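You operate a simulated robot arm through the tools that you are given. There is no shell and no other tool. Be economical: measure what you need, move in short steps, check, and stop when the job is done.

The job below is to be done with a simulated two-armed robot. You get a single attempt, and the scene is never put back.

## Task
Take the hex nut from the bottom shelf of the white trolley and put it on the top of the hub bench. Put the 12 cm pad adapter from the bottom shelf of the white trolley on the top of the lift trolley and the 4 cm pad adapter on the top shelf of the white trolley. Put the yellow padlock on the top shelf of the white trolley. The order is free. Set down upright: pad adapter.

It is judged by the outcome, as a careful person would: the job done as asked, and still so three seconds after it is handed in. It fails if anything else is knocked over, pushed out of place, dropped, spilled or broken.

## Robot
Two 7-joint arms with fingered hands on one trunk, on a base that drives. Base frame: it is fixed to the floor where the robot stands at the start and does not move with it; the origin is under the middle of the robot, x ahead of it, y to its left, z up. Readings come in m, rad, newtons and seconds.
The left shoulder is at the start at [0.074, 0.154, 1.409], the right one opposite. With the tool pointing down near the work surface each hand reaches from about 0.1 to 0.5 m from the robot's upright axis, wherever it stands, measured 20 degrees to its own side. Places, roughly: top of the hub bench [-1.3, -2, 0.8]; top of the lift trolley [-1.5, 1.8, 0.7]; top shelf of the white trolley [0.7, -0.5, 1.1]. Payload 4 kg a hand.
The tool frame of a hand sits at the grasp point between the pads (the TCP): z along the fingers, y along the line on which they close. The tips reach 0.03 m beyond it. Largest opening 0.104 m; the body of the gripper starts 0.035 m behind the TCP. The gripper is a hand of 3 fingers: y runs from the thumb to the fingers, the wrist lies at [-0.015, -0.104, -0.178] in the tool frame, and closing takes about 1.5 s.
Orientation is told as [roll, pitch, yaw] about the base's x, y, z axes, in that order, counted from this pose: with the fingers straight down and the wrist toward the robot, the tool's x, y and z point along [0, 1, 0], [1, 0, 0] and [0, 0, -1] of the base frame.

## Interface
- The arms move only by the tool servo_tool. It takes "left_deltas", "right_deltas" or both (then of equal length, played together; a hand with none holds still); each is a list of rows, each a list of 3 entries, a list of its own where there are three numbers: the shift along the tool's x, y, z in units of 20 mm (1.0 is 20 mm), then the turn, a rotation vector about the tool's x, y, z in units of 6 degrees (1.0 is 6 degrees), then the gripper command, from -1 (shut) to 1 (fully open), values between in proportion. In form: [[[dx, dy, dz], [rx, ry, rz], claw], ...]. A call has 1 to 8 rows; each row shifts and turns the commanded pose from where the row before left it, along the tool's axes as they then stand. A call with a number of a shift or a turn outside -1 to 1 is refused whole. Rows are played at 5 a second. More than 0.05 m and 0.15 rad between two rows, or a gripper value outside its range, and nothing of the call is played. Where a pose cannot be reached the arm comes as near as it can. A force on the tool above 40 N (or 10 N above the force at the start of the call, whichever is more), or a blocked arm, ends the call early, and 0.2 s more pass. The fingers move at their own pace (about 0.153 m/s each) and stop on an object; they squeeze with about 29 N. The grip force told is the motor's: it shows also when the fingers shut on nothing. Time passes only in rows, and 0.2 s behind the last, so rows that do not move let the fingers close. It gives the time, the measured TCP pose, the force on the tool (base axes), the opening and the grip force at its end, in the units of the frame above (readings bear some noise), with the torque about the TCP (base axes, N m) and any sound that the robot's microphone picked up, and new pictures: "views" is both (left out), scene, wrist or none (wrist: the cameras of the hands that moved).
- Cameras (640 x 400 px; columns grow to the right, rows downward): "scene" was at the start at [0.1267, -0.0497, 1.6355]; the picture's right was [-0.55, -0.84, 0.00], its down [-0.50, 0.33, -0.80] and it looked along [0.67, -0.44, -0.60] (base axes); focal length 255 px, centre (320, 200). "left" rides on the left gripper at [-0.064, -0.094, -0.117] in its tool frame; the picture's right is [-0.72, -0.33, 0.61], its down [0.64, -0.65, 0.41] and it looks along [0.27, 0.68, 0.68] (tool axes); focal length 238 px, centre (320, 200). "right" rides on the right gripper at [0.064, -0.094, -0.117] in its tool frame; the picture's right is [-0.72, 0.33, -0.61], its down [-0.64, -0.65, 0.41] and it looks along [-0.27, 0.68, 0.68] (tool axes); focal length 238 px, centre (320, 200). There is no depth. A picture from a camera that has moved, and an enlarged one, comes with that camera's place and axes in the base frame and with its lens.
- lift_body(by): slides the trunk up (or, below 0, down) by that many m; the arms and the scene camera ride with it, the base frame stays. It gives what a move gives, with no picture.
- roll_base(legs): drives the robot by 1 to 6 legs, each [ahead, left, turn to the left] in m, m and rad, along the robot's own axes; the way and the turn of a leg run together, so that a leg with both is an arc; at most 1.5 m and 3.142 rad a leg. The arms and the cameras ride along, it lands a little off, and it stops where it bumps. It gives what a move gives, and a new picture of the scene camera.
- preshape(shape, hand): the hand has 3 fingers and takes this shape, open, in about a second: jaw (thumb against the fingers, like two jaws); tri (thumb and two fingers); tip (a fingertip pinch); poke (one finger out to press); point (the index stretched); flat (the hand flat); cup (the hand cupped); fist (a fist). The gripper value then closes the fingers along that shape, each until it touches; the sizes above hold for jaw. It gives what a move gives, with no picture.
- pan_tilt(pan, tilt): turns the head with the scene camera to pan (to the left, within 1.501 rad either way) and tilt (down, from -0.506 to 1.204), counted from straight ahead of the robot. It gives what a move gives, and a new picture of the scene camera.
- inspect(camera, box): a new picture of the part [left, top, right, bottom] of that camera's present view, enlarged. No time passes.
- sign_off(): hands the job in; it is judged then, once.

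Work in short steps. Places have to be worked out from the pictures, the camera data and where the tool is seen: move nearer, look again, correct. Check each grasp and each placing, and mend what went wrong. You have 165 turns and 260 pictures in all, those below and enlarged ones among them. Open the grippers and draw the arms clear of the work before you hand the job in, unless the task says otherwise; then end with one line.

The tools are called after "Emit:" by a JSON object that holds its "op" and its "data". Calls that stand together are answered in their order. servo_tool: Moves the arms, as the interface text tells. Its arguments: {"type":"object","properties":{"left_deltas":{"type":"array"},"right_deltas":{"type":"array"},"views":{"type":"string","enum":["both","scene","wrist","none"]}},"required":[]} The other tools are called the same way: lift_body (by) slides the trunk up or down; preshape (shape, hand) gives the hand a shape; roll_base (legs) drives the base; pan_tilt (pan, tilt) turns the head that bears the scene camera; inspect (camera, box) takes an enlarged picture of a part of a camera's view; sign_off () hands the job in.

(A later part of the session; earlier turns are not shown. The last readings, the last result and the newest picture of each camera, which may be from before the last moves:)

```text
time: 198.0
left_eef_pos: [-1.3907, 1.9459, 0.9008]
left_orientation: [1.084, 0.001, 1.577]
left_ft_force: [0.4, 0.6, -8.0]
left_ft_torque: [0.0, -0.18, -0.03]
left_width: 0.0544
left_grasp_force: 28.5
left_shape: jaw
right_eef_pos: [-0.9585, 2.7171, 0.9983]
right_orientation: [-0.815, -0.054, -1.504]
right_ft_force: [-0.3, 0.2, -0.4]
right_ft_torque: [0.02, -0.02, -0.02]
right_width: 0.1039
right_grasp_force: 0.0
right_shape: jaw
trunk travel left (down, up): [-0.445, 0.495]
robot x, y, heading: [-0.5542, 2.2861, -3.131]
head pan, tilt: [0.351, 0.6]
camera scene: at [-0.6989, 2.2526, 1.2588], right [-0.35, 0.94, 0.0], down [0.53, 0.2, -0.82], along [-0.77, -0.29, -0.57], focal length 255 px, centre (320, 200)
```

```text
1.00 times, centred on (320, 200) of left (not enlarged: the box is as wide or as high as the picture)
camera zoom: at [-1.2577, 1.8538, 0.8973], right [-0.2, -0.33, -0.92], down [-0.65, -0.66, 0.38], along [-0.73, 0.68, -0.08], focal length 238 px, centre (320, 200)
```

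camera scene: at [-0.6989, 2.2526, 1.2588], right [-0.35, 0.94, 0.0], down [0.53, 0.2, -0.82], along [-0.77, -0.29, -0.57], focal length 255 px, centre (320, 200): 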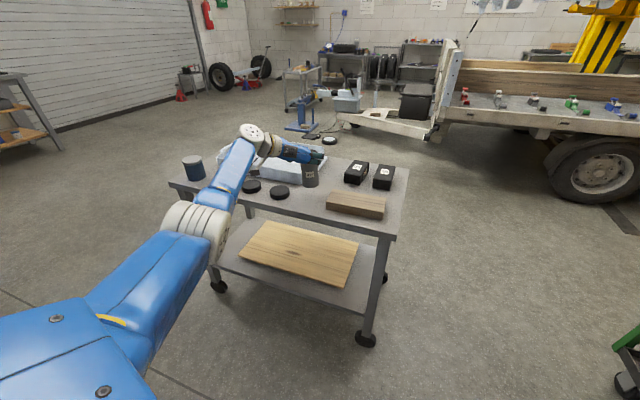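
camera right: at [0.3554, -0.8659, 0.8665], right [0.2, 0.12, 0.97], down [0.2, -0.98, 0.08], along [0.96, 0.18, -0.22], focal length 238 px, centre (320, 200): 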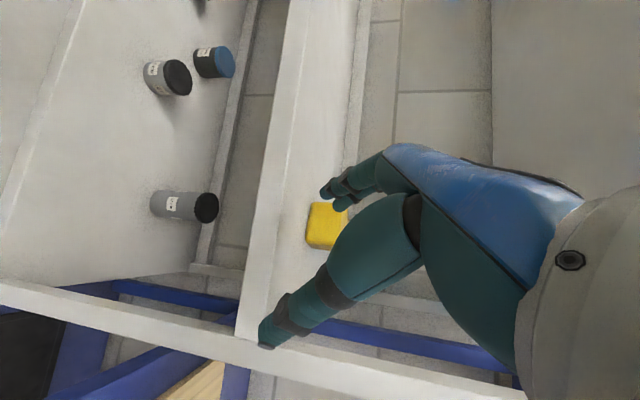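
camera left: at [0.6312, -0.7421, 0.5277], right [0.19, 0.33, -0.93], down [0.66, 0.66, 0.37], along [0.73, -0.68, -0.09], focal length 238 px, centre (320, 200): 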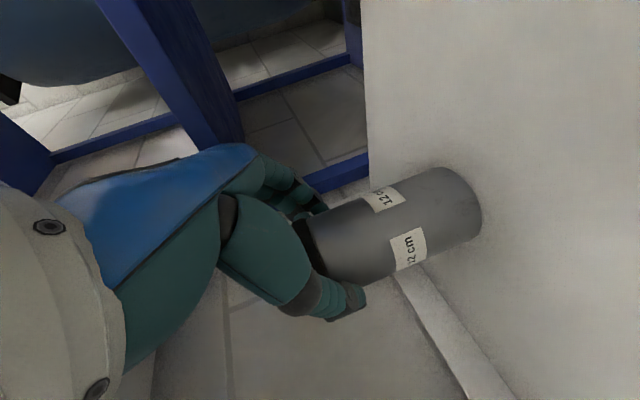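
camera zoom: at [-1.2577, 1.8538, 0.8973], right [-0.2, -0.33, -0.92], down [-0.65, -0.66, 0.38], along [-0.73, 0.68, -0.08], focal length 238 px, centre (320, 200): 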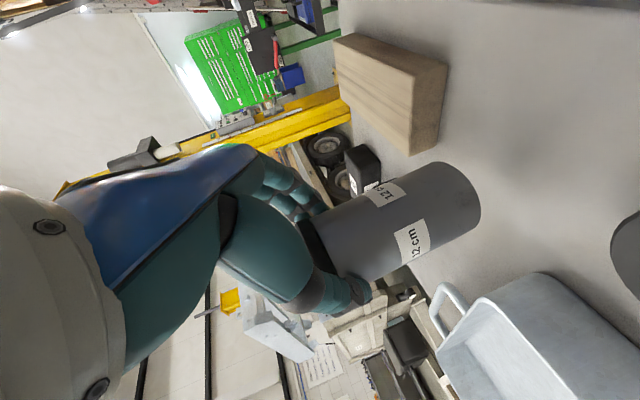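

The spot below looks free. Lower 5 cm and recheck.

Emit:
{"op": "lift_body", "data": {"by": -0.05}}

Emit:
{"op": "inspect", "data": {"camera": "left", "box": [240, 0, 640, 400]}}

Emit:
{"op": "inspect", "data": {"camera": "scene", "box": [220, 110, 420, 235]}}

```text
time: 198.9
left_eef_pos: [-1.3902, 1.9481, 0.8536]
left_orientation: [1.088, -0.001, 1.577]
left_ft_force: [-0.6, 0.6, -2.8]
left_ft_torque: [0.03, -0.08, -0.05]
left_width: 0.0545
left_grasp_force: 28.9
left_shape: jaw
right_eef_pos: [-0.9581, 2.7186, 0.9476]
right_orientation: [-0.817, -0.058, -1.506]
right_ft_force: [-1.2, 0.1, -0.9]
right_ft_torque: [-0.02, 0.01, -0.05]
right_width: 0.1039
right_grasp_force: 0.1
right_shape: jaw
trunk travel left (down, up): [-0.395, 0.545]
robot x, y, heading: [-0.5627, 2.2854, -3.135]
head pan, tilt: [0.351, 0.6]
```

```text
1.00 times, centred on (440, 200) of left (not enlarged: the box is as wide or as high as the picture)
camera zoom: at [-1.2568, 1.855, 0.8495], right [-0.21, -0.33, -0.92], down [-0.65, -0.66, 0.38], along [-0.73, 0.68, -0.08], focal length 238 px, centre (200, 200)
```

zoom: 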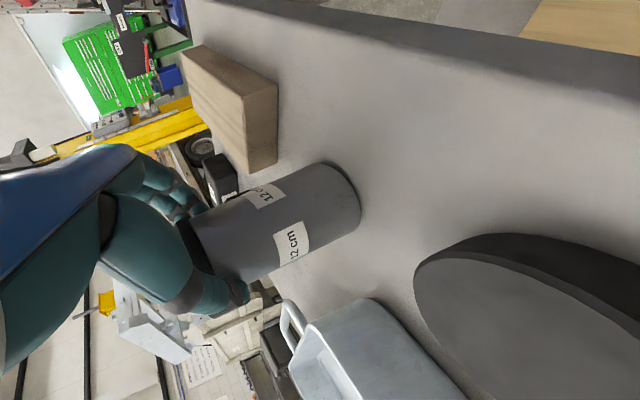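

```text
3.20 times, centred on (320, 172) of scene
camera zoom: at [-0.6972, 2.254, 1.2092], right [-0.35, 0.94, 0.0], down [0.53, 0.2, -0.82], along [-0.77, -0.29, -0.57], focal length 816 px, centre (320, 288)
```

zoom: 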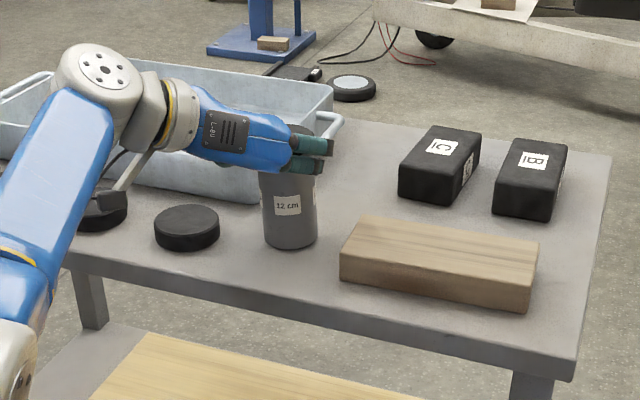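

It is touching the top between disc and block, upright. I lower a few mm more to seat it.

Emit:
{"op": "servo_tool", "data": {"left_deltas": [[[-0.1, 0, 0.05], [0, 0, 0], -1], [[-0.05, 0, 0.03], [0, 0, 0], -1], [[0, 0, 0], [0, 0, 0], -1]], "views": "none"}}

```text
time: 199.7
left_eef_pos: [-1.3903, 1.9483, 0.851]
left_orientation: [1.088, -0.001, 1.578]
left_ft_force: [-1.3, 4.2, 3.1]
left_ft_torque: [0.11, 0.04, -0.06]
left_width: 0.0542
left_grasp_force: 29.0
left_shape: jaw
right_eef_pos: [-0.9573, 2.7186, 0.9475]
right_orientation: [-0.819, -0.06, -1.506]
right_ft_force: [0.6, -0.1, -0.2]
right_ft_torque: [-0.01, -0.01, 0.02]
right_width: 0.1038
right_grasp_force: 0.0
right_shape: jaw
trunk travel left (down, up): [-0.395, 0.545]
robot x, y, heading: [-0.5586, 2.2846, -3.135]
head pan, tilt: [0.351, 0.6]
```

Seated. Open gradually, then back off with the base.

Emit:
{"op": "servo_tool", "data": {"left_deltas": [[[0, 0, 0], [0, 0, 0], 0.15], [[0, 0, 0], [0, 0, 0], 0.3], [[0, 0, 0], [0, 0, 0], 0.7], [[0, 0, 0], [0, 0, 0], 1], [[0, 0, 0], [0, 0, 0], 1]], "views": "wrist"}}

Emit:
{"op": "roll_base", "data": {"legs": [[-0.3, 0, 0]]}}

Emit:
{"op": "inspect", "data": {"camera": "scene", "box": [220, 90, 460, 240]}}

```text
time: 200.9
left_eef_pos: [-1.3901, 1.9473, 0.851]
left_orientation: [1.086, -0.001, 1.581]
left_ft_force: [-0.3, -0.3, -0.7]
left_ft_torque: [0.03, -0.02, 0.0]
left_width: 0.1039
left_grasp_force: 0.1
left_shape: jaw
right_eef_pos: [-0.9583, 2.718, 0.9484]
right_orientation: [-0.817, -0.06, -1.506]
right_ft_force: [0.6, -0.2, -1.0]
right_ft_torque: [-0.02, -0.02, 0.02]
right_width: 0.1037
right_grasp_force: 0.1
right_shape: jaw
trunk travel left (down, up): [-0.395, 0.545]
robot x, y, heading: [-0.559, 2.2842, -3.134]
head pan, tilt: [0.351, 0.6]
camera left: at [-1.2561, 1.8544, 0.8455], right [-0.2, -0.33, -0.92], down [-0.65, -0.66, 0.38], along [-0.73, 0.68, -0.08], focal length 238 px, centre (320, 200)
```

left: 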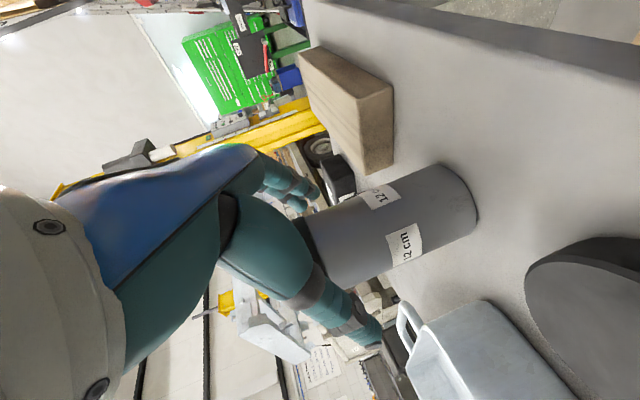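

```text
time: 202.9
left_eef_pos: [-1.0878, 1.9495, 0.8496]
left_orientation: [1.086, -0.001, 1.579]
left_ft_force: [0.9, 1.1, 0.6]
left_ft_torque: [-0.02, -0.02, 0.0]
left_width: 0.1036
left_grasp_force: 0.1
left_shape: jaw
right_eef_pos: [-0.6556, 2.7202, 0.9488]
right_orientation: [-0.817, -0.058, -1.505]
right_ft_force: [0.6, -1.1, -0.1]
right_ft_torque: [-0.01, 0.03, -0.02]
right_width: 0.1036
right_grasp_force: 0.1
right_shape: jaw
trunk travel left (down, up): [-0.395, 0.545]
robot x, y, heading: [-0.2584, 2.2907, -3.129]
head pan, tilt: [0.351, 0.6]
camera scene: at [-0.3948, 2.2564, 1.2092], right [-0.35, 0.94, 0.0], down [0.53, 0.2, -0.82], along [-0.77, -0.29, -0.57], focal length 255 px, centre (320, 200)
```

scene: 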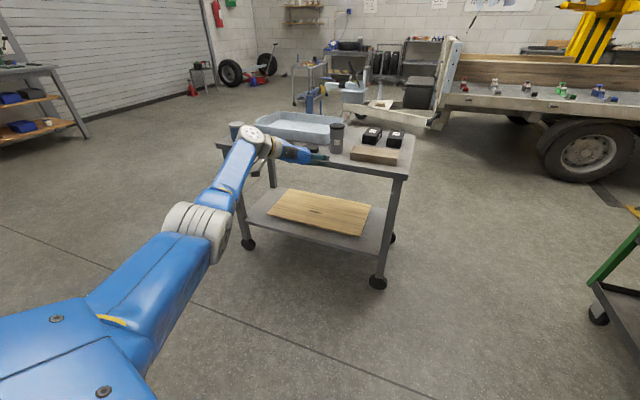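

```text
2.67 times, centred on (340, 165) of scene
camera zoom: at [-0.3948, 2.2564, 1.2092], right [-0.35, 0.94, 0.0], down [0.53, 0.2, -0.82], along [-0.77, -0.29, -0.57], focal length 680 px, centre (267, 293)
```

zoom: 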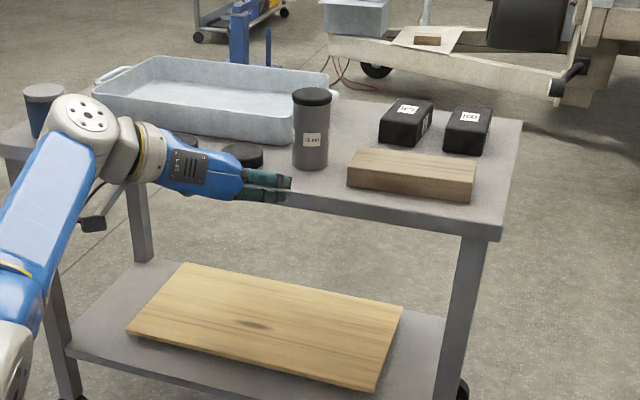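

The 12 cm adapter stands upright on the lift trolley. Next the nut: I retract the left arm first.

Emit:
{"op": "servo_tool", "data": {"left_deltas": [[[-0.52, 0, -1], [0, 0, 0], 1], [[-0.52, 0, -1], [0, 0, 0], 1], [[-0.52, 0, -1], [0, 0, 0], 1], [[-0.52, 0, -1], [0, 0, 0], 1], [[-0.52, 0, -1], [0, 0, 0], 1], [[-0.52, 0, -1], [0, 0, 0], 1], [[-0.52, 0, -1], [0, 0, 0], 1], [[-0.52, 0, -1], [0, 0, 0], 1]], "views": "none"}}

Emit:
{"op": "servo_tool", "data": {"left_deltas": [[[-0.52, 0, -1], [0, 0, 0], 1], [[-0.52, 0, -1], [0, 0, 0], 1], [[-0.52, 0, -1], [0, 0, 0], 1], [[-0.52, 0, -1], [0, 0, 0], 1], [[-0.52, 0, -1], [0, 0, 0], 1], [[-0.52, 0, -1], [0, 0, 0], 1], [[-0.52, 0, -1], [0, 0, 0], 1], [[-0.52, 0, -1], [0, 0, 0], 1]], "views": "none"}}

Emit:
{"op": "roll_base", "data": {"legs": [[0.24, 0.5, 0], [0, 1.3, 0]]}}

```text
time: 204.7
left_eef_pos: [-0.9052, 1.9503, 0.852]
left_orientation: [1.088, -0.001, 1.579]
left_ft_force: [0.5, 0.6, 0.5]
left_ft_torque: [0.02, 0.0, 0.0]
left_width: 0.1037
left_grasp_force: 0.1
left_shape: jaw
right_eef_pos: [-0.6535, 2.7187, 0.9488]
right_orientation: [-0.822, -0.056, -1.506]
right_ft_force: [0.1, -0.4, -0.4]
right_ft_torque: [-0.01, 0.04, 0.0]
right_width: 0.1041
right_grasp_force: 0.1
right_shape: jaw
trunk travel left (down, up): [-0.395, 0.545]
robot x, y, heading: [-0.2585, 2.2848, -3.128]
head pan, tilt: [0.351, 0.6]
```

```text
time: 206.5
left_eef_pos: [-0.7256, 1.953, 0.8536]
left_orientation: [1.088, -0.002, 1.58]
left_ft_force: [0.3, 0.5, -0.5]
left_ft_torque: [0.02, -0.03, -0.01]
left_width: 0.1039
left_grasp_force: 0.1
left_shape: jaw
right_eef_pos: [-0.6539, 2.7199, 0.9485]
right_orientation: [-0.82, -0.055, -1.506]
right_ft_force: [0.7, -0.5, 0.7]
right_ft_torque: [0.02, 0.01, 0.03]
right_width: 0.1037
right_grasp_force: 0.1
right_shape: jaw
trunk travel left (down, up): [-0.395, 0.545]
robot x, y, heading: [-0.2546, 2.2895, -3.135]
head pan, tilt: [0.351, 0.6]
```

```text
time: 215.9
left_eef_pos: [-0.9291, 0.1276, 0.8521]
left_orientation: [1.087, 0.002, 1.595]
left_ft_force: [-0.4, 0.1, 0.0]
left_ft_torque: [0.01, 0.02, 0.0]
left_width: 0.1036
left_grasp_force: 0.1
left_shape: jaw
right_eef_pos: [-0.8673, 0.8948, 0.9489]
right_orientation: [-0.818, -0.056, -1.492]
right_ft_force: [0.9, -1.1, 0.5]
right_ft_torque: [-0.02, -0.01, 0.02]
right_width: 0.1035
right_grasp_force: 0.0
right_shape: jaw
trunk travel left (down, up): [-0.395, 0.545]
robot x, y, heading: [-0.464, 0.4686, -3.121]
head pan, tilt: [0.351, 0.6]
camera scene: at [-0.5996, 0.4348, 1.2094], right [-0.37, 0.93, 0.0], down [0.53, 0.21, -0.82], along [-0.77, -0.3, -0.57], focal length 255 px, centre (320, 200)
```

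scene: 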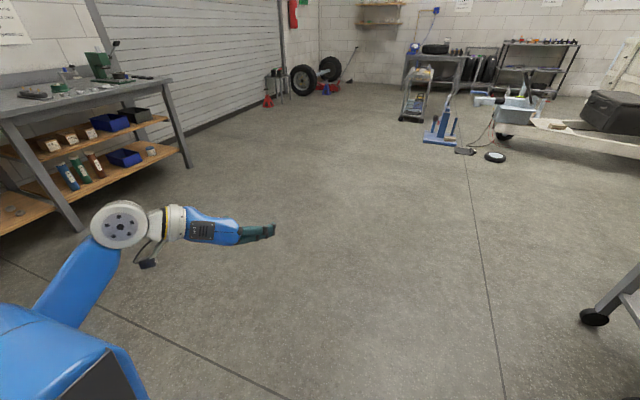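

Now down to y≈−0.5 and turn right to heading ≈0.6, facing the nut's end of the white trolley.

Emit:
{"op": "roll_base", "data": {"legs": [[0.2, 1.05, 0], [0, 0, -2.56]]}}

Emit:
{"op": "lift_body", "data": {"by": -0.39}}

Emit:
{"op": "pan_tilt", "data": {"pan": -0.1, "tilt": 0.4}}

```text
time: 227.5
left_eef_pos: [-0.4409, -0.0523, 0.8529]
left_orientation: [1.089, -0.001, -0.962]
left_ft_force: [0.9, -0.3, -0.1]
left_ft_torque: [0.01, -0.03, -0.02]
left_width: 0.1039
left_grasp_force: 0.0
left_shape: jaw
right_eef_pos: [-0.0668, -0.7273, 0.9486]
right_orientation: [-0.819, -0.054, 2.236]
right_ft_force: [-0.2, -0.1, 0.0]
right_ft_torque: [0.01, -0.02, 0.0]
right_width: 0.1038
right_grasp_force: 0.1
right_shape: jaw
trunk travel left (down, up): [-0.395, 0.545]
robot x, y, heading: [-0.6373, -0.5947, 0.61]
head pan, tilt: [0.351, 0.6]
camera scene: at [-0.545, -0.4913, 1.2094], right [0.82, -0.57, 0.0], down [-0.32, -0.46, -0.82], along [0.47, 0.68, -0.57], focal length 255 px, centre (320, 200)
```

scene: 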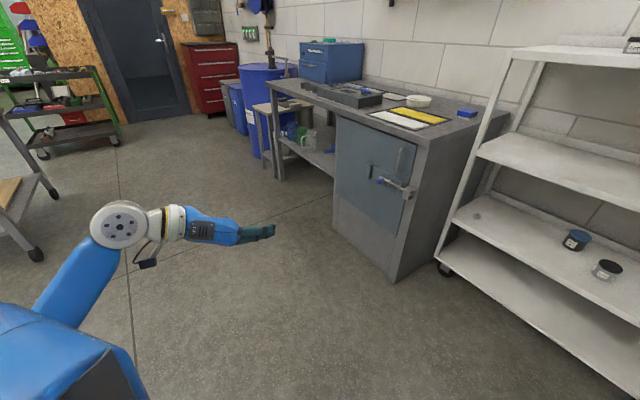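

```text
time: 231.2
left_eef_pos: [-0.4411, -0.0526, 0.4641]
left_orientation: [1.089, -0.002, -0.963]
left_ft_force: [0.2, 0.6, 0.8]
left_ft_torque: [0.01, 0.04, 0.02]
left_width: 0.1038
left_grasp_force: 0.0
left_shape: jaw
right_eef_pos: [-0.0685, -0.7256, 0.5592]
right_orientation: [-0.821, -0.054, 2.237]
right_ft_force: [-0.3, -0.5, -0.1]
right_ft_torque: [0.03, 0.01, 0.0]
right_width: 0.1036
right_grasp_force: 0.2
right_shape: jaw
trunk travel left (down, up): [-0.005, 0.935]
robot x, y, heading: [-0.6364, -0.5913, 0.611]
head pan, tilt: [0.351, 0.6]
```

```text
time: 232.1
left_eef_pos: [-0.4416, -0.0532, 0.4631]
left_orientation: [1.088, 0.0, -0.961]
left_ft_force: [0.5, 0.7, 1.2]
left_ft_torque: [0.0, 0.04, 0.0]
left_width: 0.1035
left_grasp_force: 0.1
left_shape: jaw
right_eef_pos: [-0.0677, -0.7264, 0.5603]
right_orientation: [-0.82, -0.052, 2.235]
right_ft_force: [-0.1, -1.6, 0.2]
right_ft_torque: [-0.01, 0.01, 0.0]
right_width: 0.1038
right_grasp_force: 0.0
right_shape: jaw
trunk travel left (down, up): [-0.005, 0.935]
robot x, y, heading: [-0.6354, -0.5924, 0.614]
head pan, tilt: [-0.099, 0.4]
camera scene: at [-0.5153, -0.519, 0.8376], right [0.49, -0.87, 0.0], down [-0.34, -0.19, -0.92], along [0.8, 0.45, -0.39], focal length 255 px, centre (320, 200)
```

scene: 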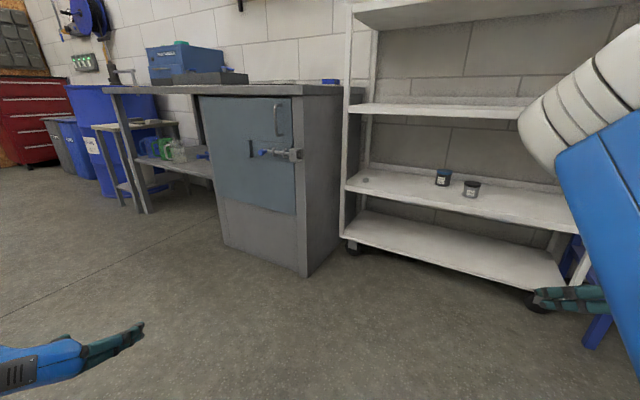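

The nut is visible at the left end of the shelf. I extend the right arm forward and then bring it toward the middle, all in free space.

Emit:
{"op": "servo_tool", "data": {"right_deltas": [[[-0.94, 0, 1], [0, 0, 0], 1], [[-0.94, 0, 1], [0, 0, 0], 1], [[-0.94, 0, 1], [0, 0, 0], 1], [[-0.94, 0, 1], [0, 0, 0], 1], [[-0.94, 0, 1], [0, 0, 0], 1], [[-0.94, 0, 1], [0, 0, 0], 1], [[-0.94, 0, 1], [0, 0, 0], 1], [[-0.94, 0, 1], [0, 0, 0], 1]], "views": "none"}}

Emit:
{"op": "servo_tool", "data": {"right_deltas": [[[-0.7, 0.7, 0.75], [0, 0, 0], 1], [[-0.7, 0.7, 0.75], [0, 0, 0], 1], [[-0.7, 0.7, 0.75], [0, 0, 0], 1], [[-0.7, 0.7, 0.75], [0, 0, 0], 1], [[0, 1, 0], [0, 0, 0], 1], [[0, 1, 0], [0, 0, 0], 1], [[0, 1, 0], [0, 0, 0], 1], [[0, 1, 0], [0, 0, 0], 1]], "views": "both"}}

```text
time: 233.9
left_eef_pos: [-0.4412, -0.0523, 0.4626]
left_orientation: [1.09, 0.002, -0.963]
left_ft_force: [0.3, -0.5, -0.5]
left_ft_torque: [0.01, 0.01, 0.02]
left_width: 0.1035
left_grasp_force: 0.0
left_shape: jaw
right_eef_pos: [0.1046, -0.5909, 0.5596]
right_orientation: [-0.82, -0.055, 2.237]
right_ft_force: [0.2, -0.1, -0.1]
right_ft_torque: [0.02, 0.01, 0.01]
right_width: 0.1039
right_grasp_force: 0.0
right_shape: jaw
trunk travel left (down, up): [-0.005, 0.935]
robot x, y, heading: [-0.6392, -0.5934, 0.608]
head pan, tilt: [-0.099, 0.4]
```

```text
time: 235.7
left_eef_pos: [-0.4401, -0.0522, 0.4627]
left_orientation: [1.088, -0.001, -0.962]
left_ft_force: [1.3, 0.2, -0.3]
left_ft_torque: [0.03, 0.03, 0.0]
left_width: 0.1038
left_grasp_force: 0.1
left_shape: jaw
right_eef_pos: [0.0853, -0.4331, 0.5682]
right_orientation: [-0.819, -0.054, 2.236]
right_ft_force: [-0.9, 0.3, -0.5]
right_ft_torque: [0.01, 0.03, -0.01]
right_width: 0.1038
right_grasp_force: 0.0
right_shape: jaw
trunk travel left (down, up): [-0.005, 0.935]
robot x, y, heading: [-0.6401, -0.5906, 0.608]
head pan, tilt: [-0.099, 0.4]
camera scene: at [-0.5155, -0.5181, 0.8375], right [0.49, -0.87, 0.0], down [-0.34, -0.19, -0.92], along [0.8, 0.45, -0.39], focal length 255 px, centre (320, 200)
camera right: at [0.0431, -0.5875, 0.5967], right [-0.14, 0.24, 0.96], down [0.99, -0.07, 0.16], along [0.1, 0.97, -0.23], focal length 238 px, centre (320, 200)
```

scene: 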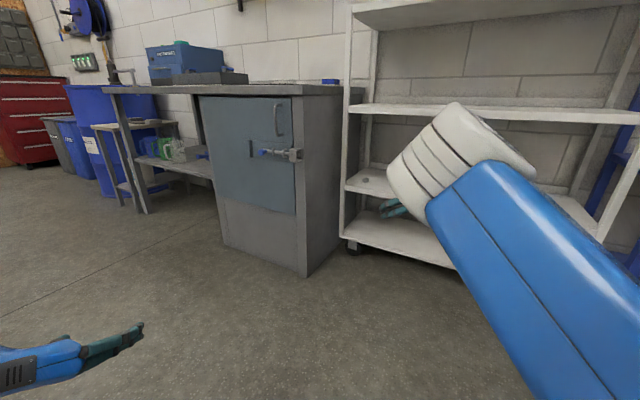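
right: 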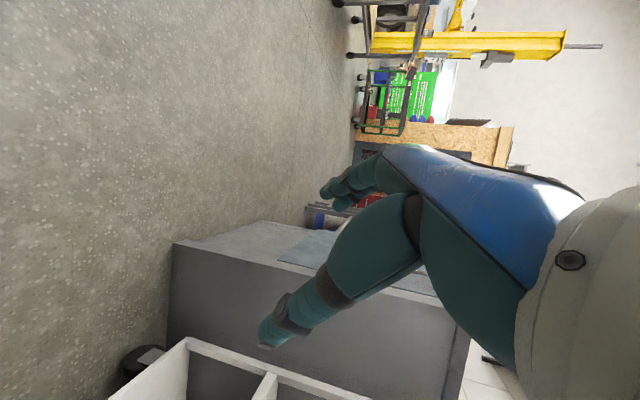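

I extend slightly and bring the base to the pre-grasp spot before the nut.

Emit:
{"op": "servo_tool", "data": {"right_deltas": [[[-0.75, 0.7, 0.8], [0, 0, 0], 0.4], [[-0.75, 0.7, 0.8], [0, 0, 0], 0.4], [[-0.75, 0.7, 0.8], [0, 0, 0], 0.4]], "views": "none"}}

Emit:
{"op": "roll_base", "data": {"legs": [[0, -0.145, 0], [0.3, 0, 0]]}}

Emit:
{"op": "inspect", "data": {"camera": "right", "box": [0, 0, 640, 400]}}

```text
time: 236.5
left_eef_pos: [-0.4414, -0.052, 0.4628]
left_orientation: [1.088, -0.001, -0.963]
left_ft_force: [-0.2, 0.2, 0.6]
left_ft_torque: [-0.03, 0.01, -0.03]
left_width: 0.1037
left_grasp_force: 0.1
left_shape: jaw
right_eef_pos: [0.1111, -0.3588, 0.5704]
right_orientation: [-0.82, -0.053, 2.234]
right_ft_force: [-0.4, -0.3, -0.2]
right_ft_torque: [-0.04, -0.01, 0.0]
right_width: 0.0732
right_grasp_force: 0.0
right_shape: jaw
trunk travel left (down, up): [-0.005, 0.935]
robot x, y, heading: [-0.6353, -0.5952, 0.608]
head pan, tilt: [-0.099, 0.4]
```

```text
time: 239.5
left_eef_pos: [-0.1119, -0.0012, 0.4626]
left_orientation: [1.089, -0.002, -0.966]
left_ft_force: [-0.5, 0.0, 0.1]
left_ft_torque: [0.03, 0.01, 0.0]
left_width: 0.1038
left_grasp_force: 0.1
left_shape: jaw
right_eef_pos: [0.4418, -0.3105, 0.5701]
right_orientation: [-0.82, -0.054, 2.235]
right_ft_force: [0.9, 0.4, 0.3]
right_ft_torque: [-0.01, -0.02, -0.04]
right_width: 0.073
right_grasp_force: 0.0
right_shape: jaw
trunk travel left (down, up): [-0.005, 0.935]
robot x, y, heading: [-0.3073, -0.5408, 0.604]
head pan, tilt: [-0.099, 0.4]
camera scene: at [-0.1852, -0.4669, 0.8375], right [0.49, -0.87, 0.0], down [-0.34, -0.19, -0.92], along [0.8, 0.45, -0.39], focal length 255 px, centre (320, 200)
```

scene: 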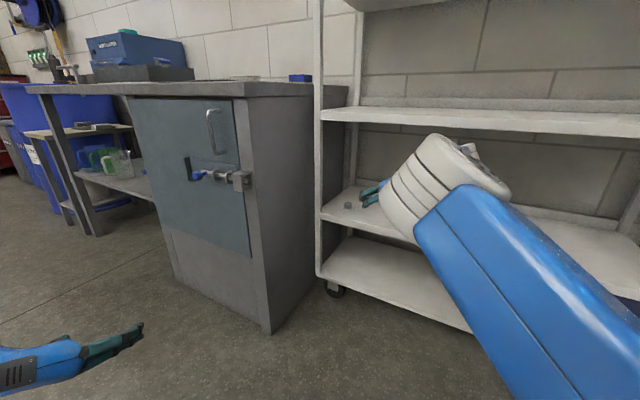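

```text
1.00 times, centred on (320, 200) of right (not enlarged: the box is as wide or as high as the picture)
camera zoom: at [0.399, -0.4653, 0.5988], right [-0.14, 0.24, 0.96], down [0.98, -0.07, 0.16], along [0.11, 0.97, -0.23], focal length 238 px, centre (320, 200)
```

zoom: 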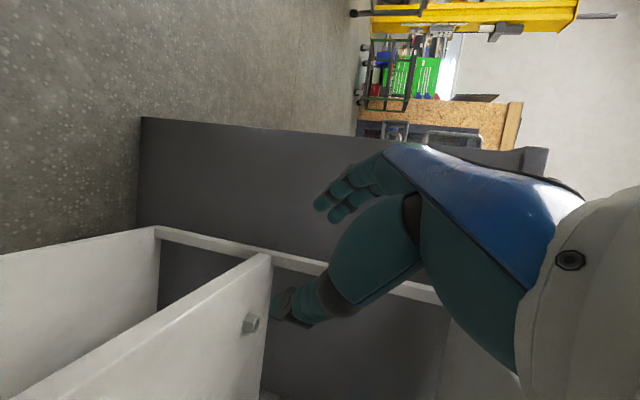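

Nut estimated at (0.648,-0.133). I shift left ~3 cm and lower the hand to z≈0.47, outside the shelf.

Emit:
{"op": "servo_tool", "data": {"right_deltas": [[[0.91, 0.37, 0.85], [0, 0, 0], 0.4], [[0.91, 0.37, 0.85], [0, 0, 0], 0.4], [[0.91, 0.37, 0.85], [0, 0, 0], 0.4], [[0.91, 0.37, 0.85], [0, 0, 0], 0.4]], "views": "none"}}

Emit:
{"op": "roll_base", "data": {"legs": [[0.15, 0, 0]]}}

Emit:
{"op": "inspect", "data": {"camera": "right", "box": [0, 0, 640, 400]}}

```text
time: 240.5
left_eef_pos: [-0.1099, -0.0025, 0.4628]
left_orientation: [1.089, -0.002, -0.965]
left_ft_force: [-0.2, 0.8, -0.1]
left_ft_torque: [0.02, -0.05, -0.01]
left_width: 0.1038
left_grasp_force: 0.1
left_shape: jaw
right_eef_pos: [0.4193, -0.2846, 0.4744]
right_orientation: [-0.822, -0.056, 2.233]
right_ft_force: [-0.9, -0.5, -0.1]
right_ft_torque: [-0.02, 0.02, 0.0]
right_width: 0.0729
right_grasp_force: 0.1
right_shape: jaw
trunk travel left (down, up): [-0.005, 0.935]
robot x, y, heading: [-0.3076, -0.5418, 0.598]
head pan, tilt: [-0.099, 0.4]
```

```text
time: 241.9
left_eef_pos: [0.0136, 0.0825, 0.463]
left_orientation: [1.089, 0.001, -0.966]
left_ft_force: [0.3, 0.2, 0.0]
left_ft_torque: [-0.02, 0.0, -0.05]
left_width: 0.1034
left_grasp_force: 0.1
left_shape: jaw
right_eef_pos: [0.5415, -0.1993, 0.4731]
right_orientation: [-0.821, -0.054, 2.233]
right_ft_force: [-0.4, -0.3, -0.7]
right_ft_torque: [-0.02, -0.01, 0.01]
right_width: 0.0731
right_grasp_force: 0.1
right_shape: jaw
trunk travel left (down, up): [-0.005, 0.935]
robot x, y, heading: [-0.1838, -0.4561, 0.609]
head pan, tilt: [-0.099, 0.4]
camera scene: at [-0.0623, -0.3817, 0.8375], right [0.48, -0.87, 0.0], down [-0.34, -0.19, -0.92], along [0.81, 0.45, -0.39], focal length 255 px, centre (320, 200)
```

scene: 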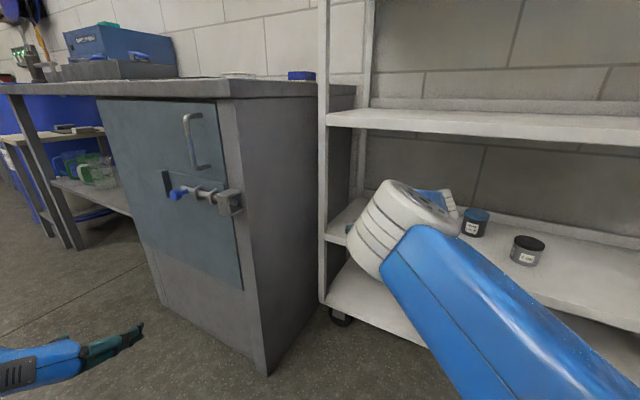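

```text
1.00 times, centred on (320, 200) of right (not enlarged: the box is as wide or as high as the picture)
camera zoom: at [0.4999, -0.3538, 0.5017], right [-0.14, 0.24, 0.96], down [0.98, -0.07, 0.16], along [0.11, 0.97, -0.23], focal length 238 px, centre (320, 200)
```

zoom: 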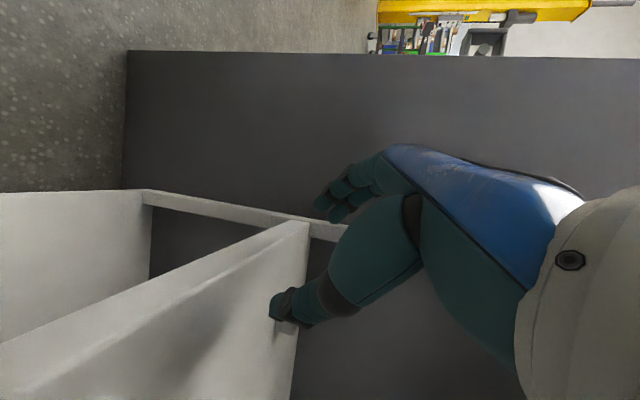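

I zoom in on the wrist view to find the nut behind the thumb.

Emit:
{"op": "inspect", "data": {"camera": "right", "box": [200, 220, 360, 380]}}

Emit:
{"op": "pan_tilt", "data": {"pan": 0.25, "tilt": 0.35}}

```text
2.50 times, centred on (280, 300) of right
camera zoom: at [0.4999, -0.3538, 0.5017], right [-0.14, 0.24, 0.96], down [0.98, -0.07, 0.16], along [0.11, 0.97, -0.23], focal length 596 px, centre (420, -50)
```

zoom: 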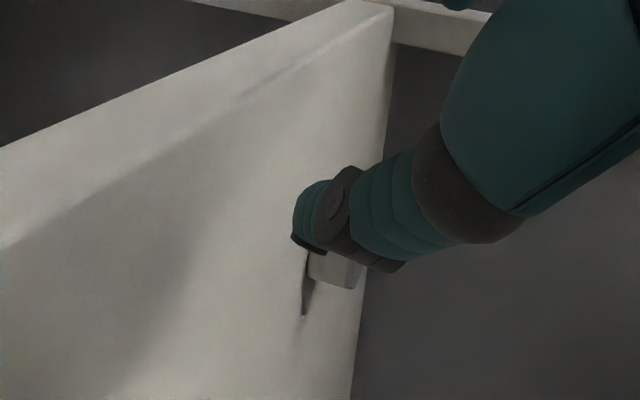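

```text
time: 242.7
left_eef_pos: [0.0128, 0.082, 0.4651]
left_orientation: [1.089, 0.0, -0.966]
left_ft_force: [-0.5, 0.1, 0.0]
left_ft_torque: [0.0, -0.03, 0.03]
left_width: 0.1037
left_grasp_force: 0.1
left_shape: jaw
right_eef_pos: [0.5424, -0.201, 0.4737]
right_orientation: [-0.822, -0.053, 2.232]
right_ft_force: [0.2, -0.4, 0.3]
right_ft_torque: [-0.01, 0.0, -0.03]
right_width: 0.0729
right_grasp_force: 0.1
right_shape: jaw
trunk travel left (down, up): [-0.005, 0.935]
robot x, y, heading: [-0.1863, -0.4591, 0.604]
head pan, tilt: [0.25, 0.351]
camera scene: at [-0.0824, -0.3565, 0.842], right [0.75, -0.66, 0.0], down [-0.23, -0.26, -0.94], along [0.62, 0.71, -0.35], focal length 255 px, centre (320, 200)
```

scene: 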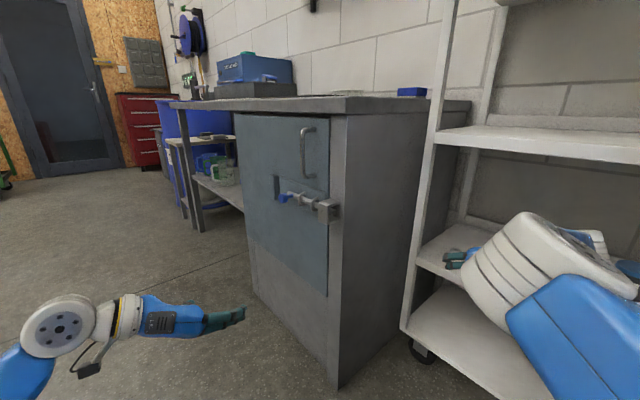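

The nut appears ~1 cm to the right of the line; shift right and advance 7 cm with the base.

Emit:
{"op": "servo_tool", "data": {"right_deltas": [[[0, -0.5, 0], [0, 0, 0], 0.4]], "views": "none"}}

Emit:
{"op": "roll_base", "data": {"legs": [[0.07, 0, 0]]}}

Emit:
{"op": "inspect", "data": {"camera": "right", "box": [200, 180, 400, 380]}}

```text
time: 243.1
left_eef_pos: [0.0123, 0.081, 0.4641]
left_orientation: [1.091, 0.0, -0.967]
left_ft_force: [-0.5, -0.1, 0.4]
left_ft_torque: [-0.01, 0.0, -0.02]
left_width: 0.1037
left_grasp_force: 0.1
left_shape: jaw
right_eef_pos: [0.5474, -0.2081, 0.4729]
right_orientation: [-0.822, -0.052, 2.231]
right_ft_force: [0.0, -0.4, -0.5]
right_ft_torque: [-0.01, 0.0, 0.0]
right_width: 0.073
right_grasp_force: 0.1
right_shape: jaw
trunk travel left (down, up): [-0.005, 0.935]
robot x, y, heading: [-0.1827, -0.4577, 0.608]
head pan, tilt: [0.25, 0.351]
```

```text
time: 244.1
left_eef_pos: [0.0703, 0.1222, 0.4637]
left_orientation: [1.091, 0.001, -0.967]
left_ft_force: [0.3, 0.0, 0.2]
left_ft_torque: [-0.04, 0.01, -0.01]
left_width: 0.1035
left_grasp_force: 0.1
left_shape: jaw
right_eef_pos: [0.606, -0.1668, 0.4732]
right_orientation: [-0.823, -0.054, 2.233]
right_ft_force: [-0.2, -0.3, 0.2]
right_ft_torque: [-0.01, -0.01, -0.02]
right_width: 0.0734
right_grasp_force: 0.0
right_shape: jaw
trunk travel left (down, up): [-0.005, 0.935]
robot x, y, heading: [-0.1255, -0.4156, 0.604]
head pan, tilt: [0.25, 0.351]
camera scene: at [-0.0246, -0.3164, 0.8419], right [0.75, -0.66, 0.0], down [-0.23, -0.26, -0.94], along [0.62, 0.71, -0.35], focal length 255 px, centre (320, 200)
```

scene: 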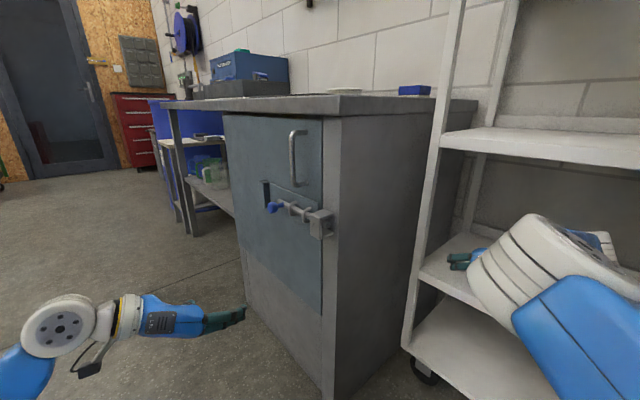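

```text
2.00 times, centred on (300, 280) of right
camera zoom: at [0.5631, -0.3222, 0.5017], right [-0.14, 0.24, 0.96], down [0.98, -0.07, 0.16], along [0.11, 0.97, -0.23], focal length 477 px, centre (360, 40)
```

zoom: 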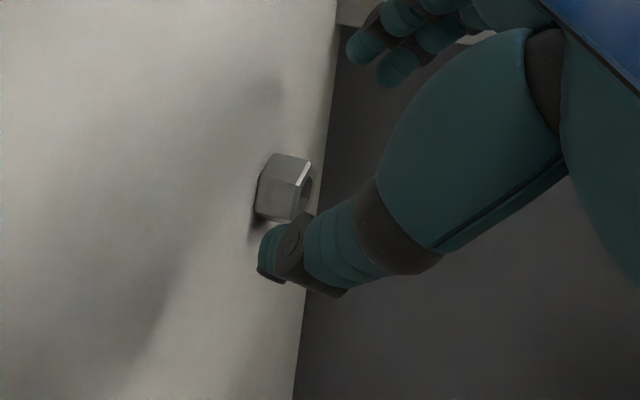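

The nut is ~1.3 cm toward the thumb side and 5 cm ahead. I correct sideways and down 8 mm, then 3.5 cm forward.

Emit:
{"op": "servo_tool", "data": {"right_deltas": [[[0.28, -0.55, 0.27], [0, 0, 0], 0.4]], "views": "none"}}

Emit:
{"op": "roll_base", "data": {"legs": [[0.032, 0, 0]]}}

Emit:
{"op": "inspect", "data": {"camera": "right", "box": [200, 180, 400, 380]}}

```text
time: 244.5
left_eef_pos: [0.0686, 0.1229, 0.4645]
left_orientation: [1.093, 0.0, -0.967]
left_ft_force: [-0.5, 0.5, 0.3]
left_ft_torque: [-0.01, -0.01, 0.02]
left_width: 0.1038
left_grasp_force: 0.0
left_shape: jaw
right_eef_pos: [0.6119, -0.1777, 0.4649]
right_orientation: [-0.825, -0.056, 2.232]
right_ft_force: [-0.1, -0.6, 0.5]
right_ft_torque: [0.01, 0.0, -0.01]
right_width: 0.0733
right_grasp_force: 0.0
right_shape: jaw
trunk travel left (down, up): [-0.005, 0.935]
robot x, y, heading: [-0.1234, -0.4192, 0.606]
head pan, tilt: [0.25, 0.351]
```

```text
time: 245.4
left_eef_pos: [0.0957, 0.14, 0.4647]
left_orientation: [1.093, -0.001, -0.967]
left_ft_force: [0.4, -0.2, 0.0]
left_ft_torque: [0.01, -0.01, 0.01]
left_width: 0.1037
left_grasp_force: 0.1
left_shape: jaw
right_eef_pos: [0.6387, -0.1587, 0.4664]
right_orientation: [-0.822, -0.055, 2.234]
right_ft_force: [-0.3, 0.5, -0.2]
right_ft_torque: [0.0, 0.03, -0.01]
right_width: 0.0731
right_grasp_force: 0.1
right_shape: jaw
trunk travel left (down, up): [-0.005, 0.935]
robot x, y, heading: [-0.1006, -0.4008, 0.607]
head pan, tilt: [0.25, 0.351]
camera scene: at [0.0016, -0.2983, 0.8419], right [0.75, -0.66, 0.0], down [-0.23, -0.26, -0.94], along [0.62, 0.71, -0.35], focal length 255 px, centre (320, 200)
```

scene: 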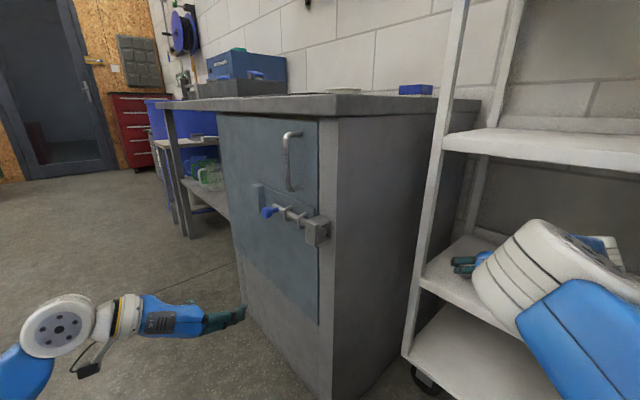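

```text
2.00 times, centred on (300, 280) of right
camera zoom: at [0.5955, -0.3126, 0.4937], right [-0.14, 0.24, 0.96], down [0.98, -0.07, 0.16], along [0.11, 0.97, -0.23], focal length 477 px, centre (360, 40)
```

zoom: 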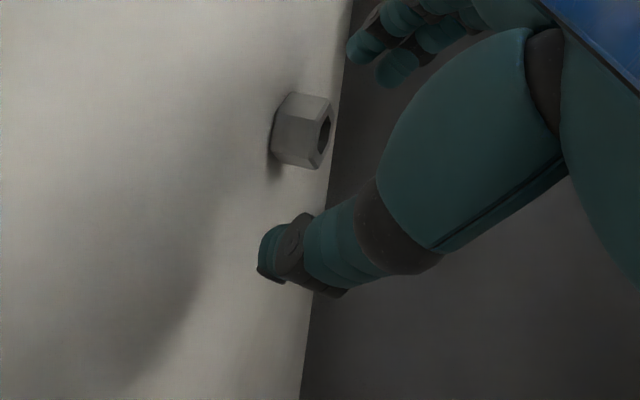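

The nut sits between thumb and fingers, slightly below the pad line. I shift ~1 cm in the tool's −up direction and a bit thumb-ward, then look.

Emit:
{"op": "servo_tool", "data": {"right_deltas": [[[0.25, -0.15, -0.04], [0, 0, 0], 0.4], [[0.22, -0.15, -0.04], [0, 0, 0], 0.4]], "views": "none"}}

Emit:
{"op": "inspect", "data": {"camera": "right", "box": [200, 180, 400, 380]}}

```text
time: 246.0
left_eef_pos: [0.096, 0.14, 0.4651]
left_orientation: [1.094, 0.002, -0.968]
left_ft_force: [-0.4, 0.2, 0.0]
left_ft_torque: [-0.02, 0.02, -0.06]
left_width: 0.104
left_grasp_force: 0.0
left_shape: jaw
right_eef_pos: [0.6353, -0.1685, 0.4605]
right_orientation: [-0.825, -0.053, 2.232]
right_ft_force: [0.4, -0.5, -1.1]
right_ft_torque: [-0.01, 0.0, -0.04]
right_width: 0.0732
right_grasp_force: 0.0
right_shape: jaw
trunk travel left (down, up): [-0.005, 0.935]
robot x, y, heading: [-0.1035, -0.4006, 0.601]
head pan, tilt: [0.25, 0.351]
```

```text
2.00 times, centred on (300, 280) of right
camera zoom: at [0.5925, -0.3224, 0.4885], right [-0.14, 0.24, 0.96], down [0.98, -0.07, 0.16], along [0.11, 0.97, -0.23], focal length 477 px, centre (360, 40)
```

zoom: 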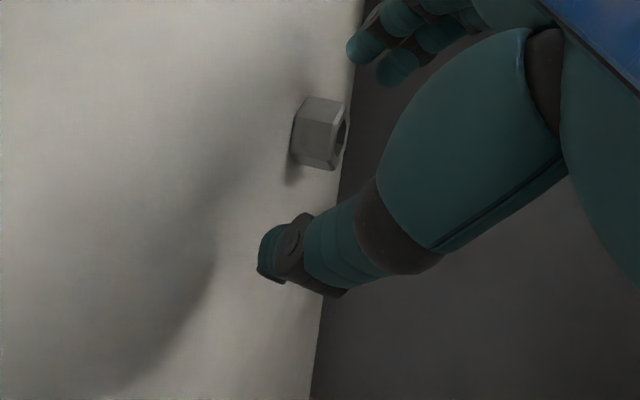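

The nut is now on the line between thumb tip and fingertips. Close.

Emit:
{"op": "servo_tool", "data": {"right_deltas": [[[0, 0, 0], [0, 0, 0], 0.0], [[0, 0, 0], [0, 0, 0], -0.4], [[0, 0, 0], [0, 0, 0], -1], [[0, 0, 0], [0, 0, 0], -1], [[0, 0, 0], [0, 0, 0], -1], [[0, 0, 0], [0, 0, 0], -1]], "views": "none"}}

Emit:
{"op": "inspect", "data": {"camera": "right", "box": [200, 180, 400, 380]}}

```text
time: 247.4
left_eef_pos: [0.0946, 0.1405, 0.4646]
left_orientation: [1.094, 0.0, -0.967]
left_ft_force: [-0.3, 0.7, -0.3]
left_ft_torque: [0.02, -0.01, -0.01]
left_width: 0.1039
left_grasp_force: 0.0
left_shape: jaw
right_eef_pos: [0.6351, -0.1679, 0.4622]
right_orientation: [-0.826, -0.054, 2.233]
right_ft_force: [1.0, -1.0, -0.3]
right_ft_torque: [0.03, -0.01, 0.03]
right_width: 0.0
right_grasp_force: 28.9
right_shape: jaw
trunk travel left (down, up): [-0.005, 0.935]
robot x, y, heading: [-0.1014, -0.3986, 0.603]
head pan, tilt: [0.25, 0.351]
```

```text
2.00 times, centred on (300, 280) of right
camera zoom: at [0.5924, -0.3223, 0.4885], right [-0.14, 0.24, 0.96], down [0.98, -0.07, 0.16], along [0.11, 0.97, -0.23], focal length 477 px, centre (360, 40)
```

zoom: 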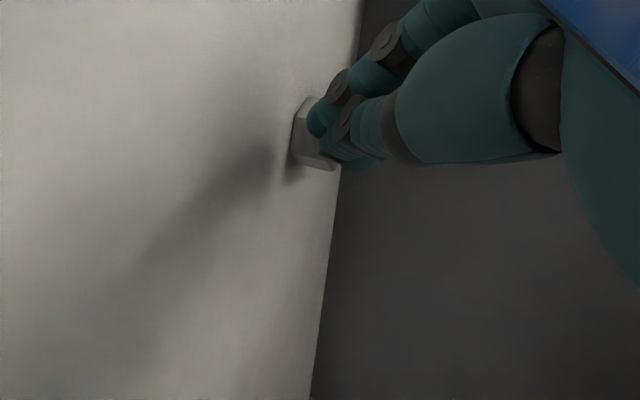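

The fingers closed short: re-triangulating from wrist views puts the nut at ≈(0.665,-0.115). I reopen, shift left 2 cm, and look.

Emit:
{"op": "servo_tool", "data": {"right_deltas": [[[0, 0, 0], [0, 0, 0], 0.4], [[0, 0, 0], [0, 0, 0], 0.4], [[0, 0.55, 0], [0, 0, 0], 0.4], [[0, 0.5, 0], [0, 0, 0], 0.4], [[-0.65, 0, 0.7], [0, 0, 0], 0.4]], "views": "none"}}

Emit:
{"op": "inspect", "data": {"camera": "right", "box": [200, 140, 400, 340]}}

```text
time: 248.6
left_eef_pos: [0.0967, 0.1391, 0.4649]
left_orientation: [1.096, -0.001, -0.967]
left_ft_force: [-0.2, 0.6, 0.7]
left_ft_torque: [0.03, -0.03, -0.01]
left_width: 0.1038
left_grasp_force: 0.0
left_shape: jaw
right_eef_pos: [0.6366, -0.1393, 0.4607]
right_orientation: [-0.823, -0.056, 2.233]
right_ft_force: [0.0, -0.4, -0.2]
right_ft_torque: [-0.01, -0.04, 0.0]
right_width: 0.0726
right_grasp_force: 0.1
right_shape: jaw
trunk travel left (down, up): [-0.005, 0.935]
robot x, y, heading: [-0.1032, -0.3967, 0.603]
head pan, tilt: [0.25, 0.351]
```

```text
2.00 times, centred on (300, 240) of right
camera zoom: at [0.5948, -0.2934, 0.4891], right [-0.14, 0.24, 0.96], down [0.98, -0.07, 0.16], along [0.11, 0.97, -0.23], focal length 477 px, centre (360, 120)
```

zoom: 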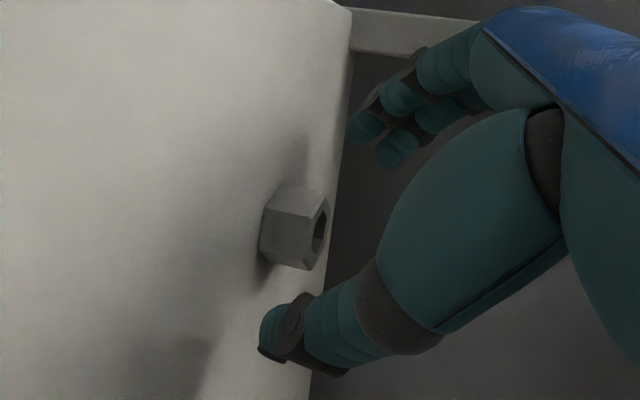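

The nut is now straight along the tool's pointing axis, ~5 cm ahead of the TCP. I move along tool z in small steps, watching force.

Emit:
{"op": "servo_tool", "data": {"right_deltas": [[[-0.3, 0.1, 0.6], [0, 0, 0], 0.4], [[-0.2, 0.05, 0.5], [0, 0, 0], 0.4]], "views": "none"}}

Emit:
{"op": "inspect", "data": {"camera": "right", "box": [200, 140, 400, 340]}}

```text
time: 249.2
left_eef_pos: [0.0957, 0.1408, 0.4646]
left_orientation: [1.094, 0.0, -0.965]
left_ft_force: [0.0, 1.0, 0.3]
left_ft_torque: [0.01, 0.02, 0.0]
left_width: 0.1036
left_grasp_force: 0.1
left_shape: jaw
right_eef_pos: [0.6538, -0.1221, 0.4538]
right_orientation: [-0.825, -0.057, 2.232]
right_ft_force: [0.2, 0.3, 1.0]
right_ft_torque: [0.0, 0.0, 0.0]
right_width: 0.0728
right_grasp_force: 0.1
right_shape: jaw
trunk travel left (down, up): [-0.005, 0.935]
robot x, y, heading: [-0.0998, -0.3984, 0.609]
head pan, tilt: [0.25, 0.351]
```

```text
2.00 times, centred on (300, 240) of right
camera zoom: at [0.6105, -0.2767, 0.4821], right [-0.14, 0.24, 0.96], down [0.98, -0.07, 0.16], along [0.11, 0.97, -0.23], focal length 477 px, centre (360, 120)
```

zoom: 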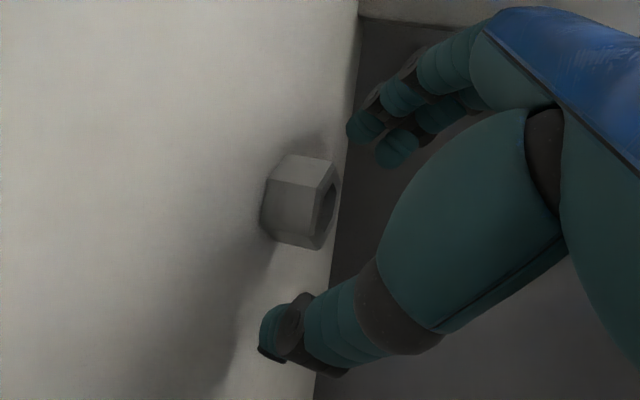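

Nut center (0.664,-0.111,0.424), nearly at the tips. Lower 9 mm and close.

Emit:
{"op": "servo_tool", "data": {"right_deltas": [[[0.17, 0.05, 0.16], [0, 0, 0], 0.4], [[0.17, 0, 0.16], [0, 0, 0], 0.4]], "views": "none"}}

Emit:
{"op": "servo_tool", "data": {"right_deltas": [[[0, 0, 0], [0, 0, 0], 0.0], [[0, 0, 0], [0, 0, 0], -0.4], [[0, 0, 0], [0, 0, 0], -1], [[0, 0, 0], [0, 0, 0], -1], [[0, 0, 0], [0, 0, 0], -1], [[0, 0, 0], [0, 0, 0], -1]], "views": "none"}}

Emit:
{"op": "inspect", "data": {"camera": "right", "box": [200, 140, 400, 340]}}

```text
time: 249.8
left_eef_pos: [0.0951, 0.1398, 0.4665]
left_orientation: [1.095, 0.0, -0.969]
left_ft_force: [-0.3, -0.1, -0.3]
left_ft_torque: [0.02, -0.02, -0.01]
left_width: 0.1037
left_grasp_force: 0.1
left_shape: jaw
right_eef_pos: [0.6529, -0.1206, 0.4444]
right_orientation: [-0.824, -0.053, 2.233]
right_ft_force: [-0.2, -0.5, 1.5]
right_ft_torque: [0.02, 0.0, 0.01]
right_width: 0.0729
right_grasp_force: 0.1
right_shape: jaw
trunk travel left (down, up): [-0.005, 0.935]
robot x, y, heading: [-0.0999, -0.3977, 0.605]
head pan, tilt: [0.25, 0.351]
```

```text
time: 251.2
left_eef_pos: [0.0956, 0.1399, 0.4643]
left_orientation: [1.093, 0.0, -0.964]
left_ft_force: [-0.4, 0.1, -0.6]
left_ft_torque: [0.01, 0.02, 0.03]
left_width: 0.1037
left_grasp_force: 0.0
left_shape: jaw
right_eef_pos: [0.6528, -0.1209, 0.4445]
right_orientation: [-0.824, -0.056, 2.233]
right_ft_force: [-0.4, 0.5, 1.5]
right_ft_torque: [-0.03, 0.01, -0.04]
right_width: 0.0141
right_grasp_force: 29.0
right_shape: jaw
trunk travel left (down, up): [-0.005, 0.935]
robot x, y, heading: [-0.0989, -0.3984, 0.604]
head pan, tilt: [0.25, 0.351]
```

```text
2.00 times, centred on (300, 240) of right
camera zoom: at [0.6098, -0.2756, 0.4727], right [-0.14, 0.24, 0.96], down [0.98, -0.07, 0.16], along [0.11, 0.97, -0.23], focal length 477 px, centre (360, 120)
```

zoom: 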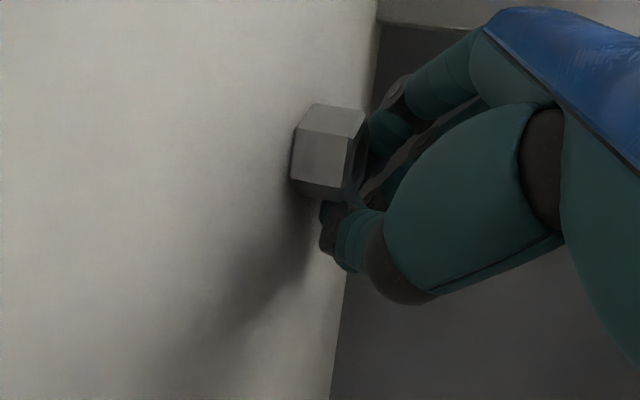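

Something is gripped (0.014 measured at the pads). Lift 2 cm and check.

Emit:
{"op": "servo_tool", "data": {"right_deltas": [[[-0.37, 0, -0.34], [0, 0, 0], -1], [[-0.37, 0, -0.34], [0, 0, 0], -1], [[0, 0, 0], [0, 0, 0], -1]], "views": "none"}}

Emit:
{"op": "inspect", "data": {"camera": "right", "box": [200, 140, 400, 340]}}

```text
time: 252.0
left_eef_pos: [0.0964, 0.1398, 0.4654]
left_orientation: [1.097, 0.0, -0.966]
left_ft_force: [-0.1, -0.1, -0.2]
left_ft_torque: [0.01, -0.01, 0.0]
left_width: 0.1036
left_grasp_force: 0.2
left_shape: jaw
right_eef_pos: [0.6532, -0.1221, 0.4649]
right_orientation: [-0.824, -0.055, 2.233]
right_ft_force: [0.0, 0.1, 0.3]
right_ft_torque: [-0.01, 0.0, 0.0]
right_width: 0.0141
right_grasp_force: 29.0
right_shape: jaw
trunk travel left (down, up): [-0.005, 0.935]
robot x, y, heading: [-0.1039, -0.3985, 0.606]
head pan, tilt: [0.25, 0.351]
```

```text
2.00 times, centred on (300, 240) of right
camera zoom: at [0.6107, -0.277, 0.4931], right [-0.14, 0.24, 0.96], down [0.98, -0.07, 0.16], along [0.11, 0.97, -0.23], focal length 477 px, centre (360, 120)
```

zoom: 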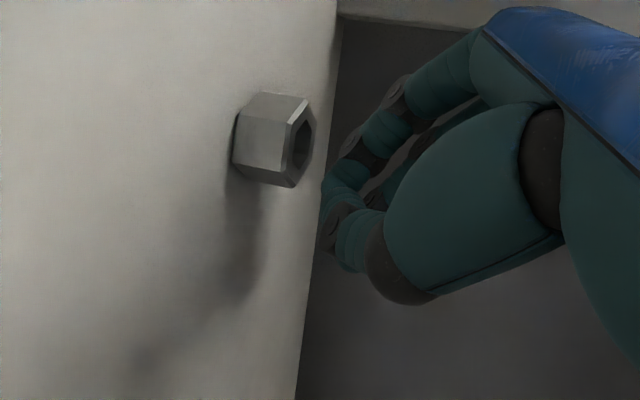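

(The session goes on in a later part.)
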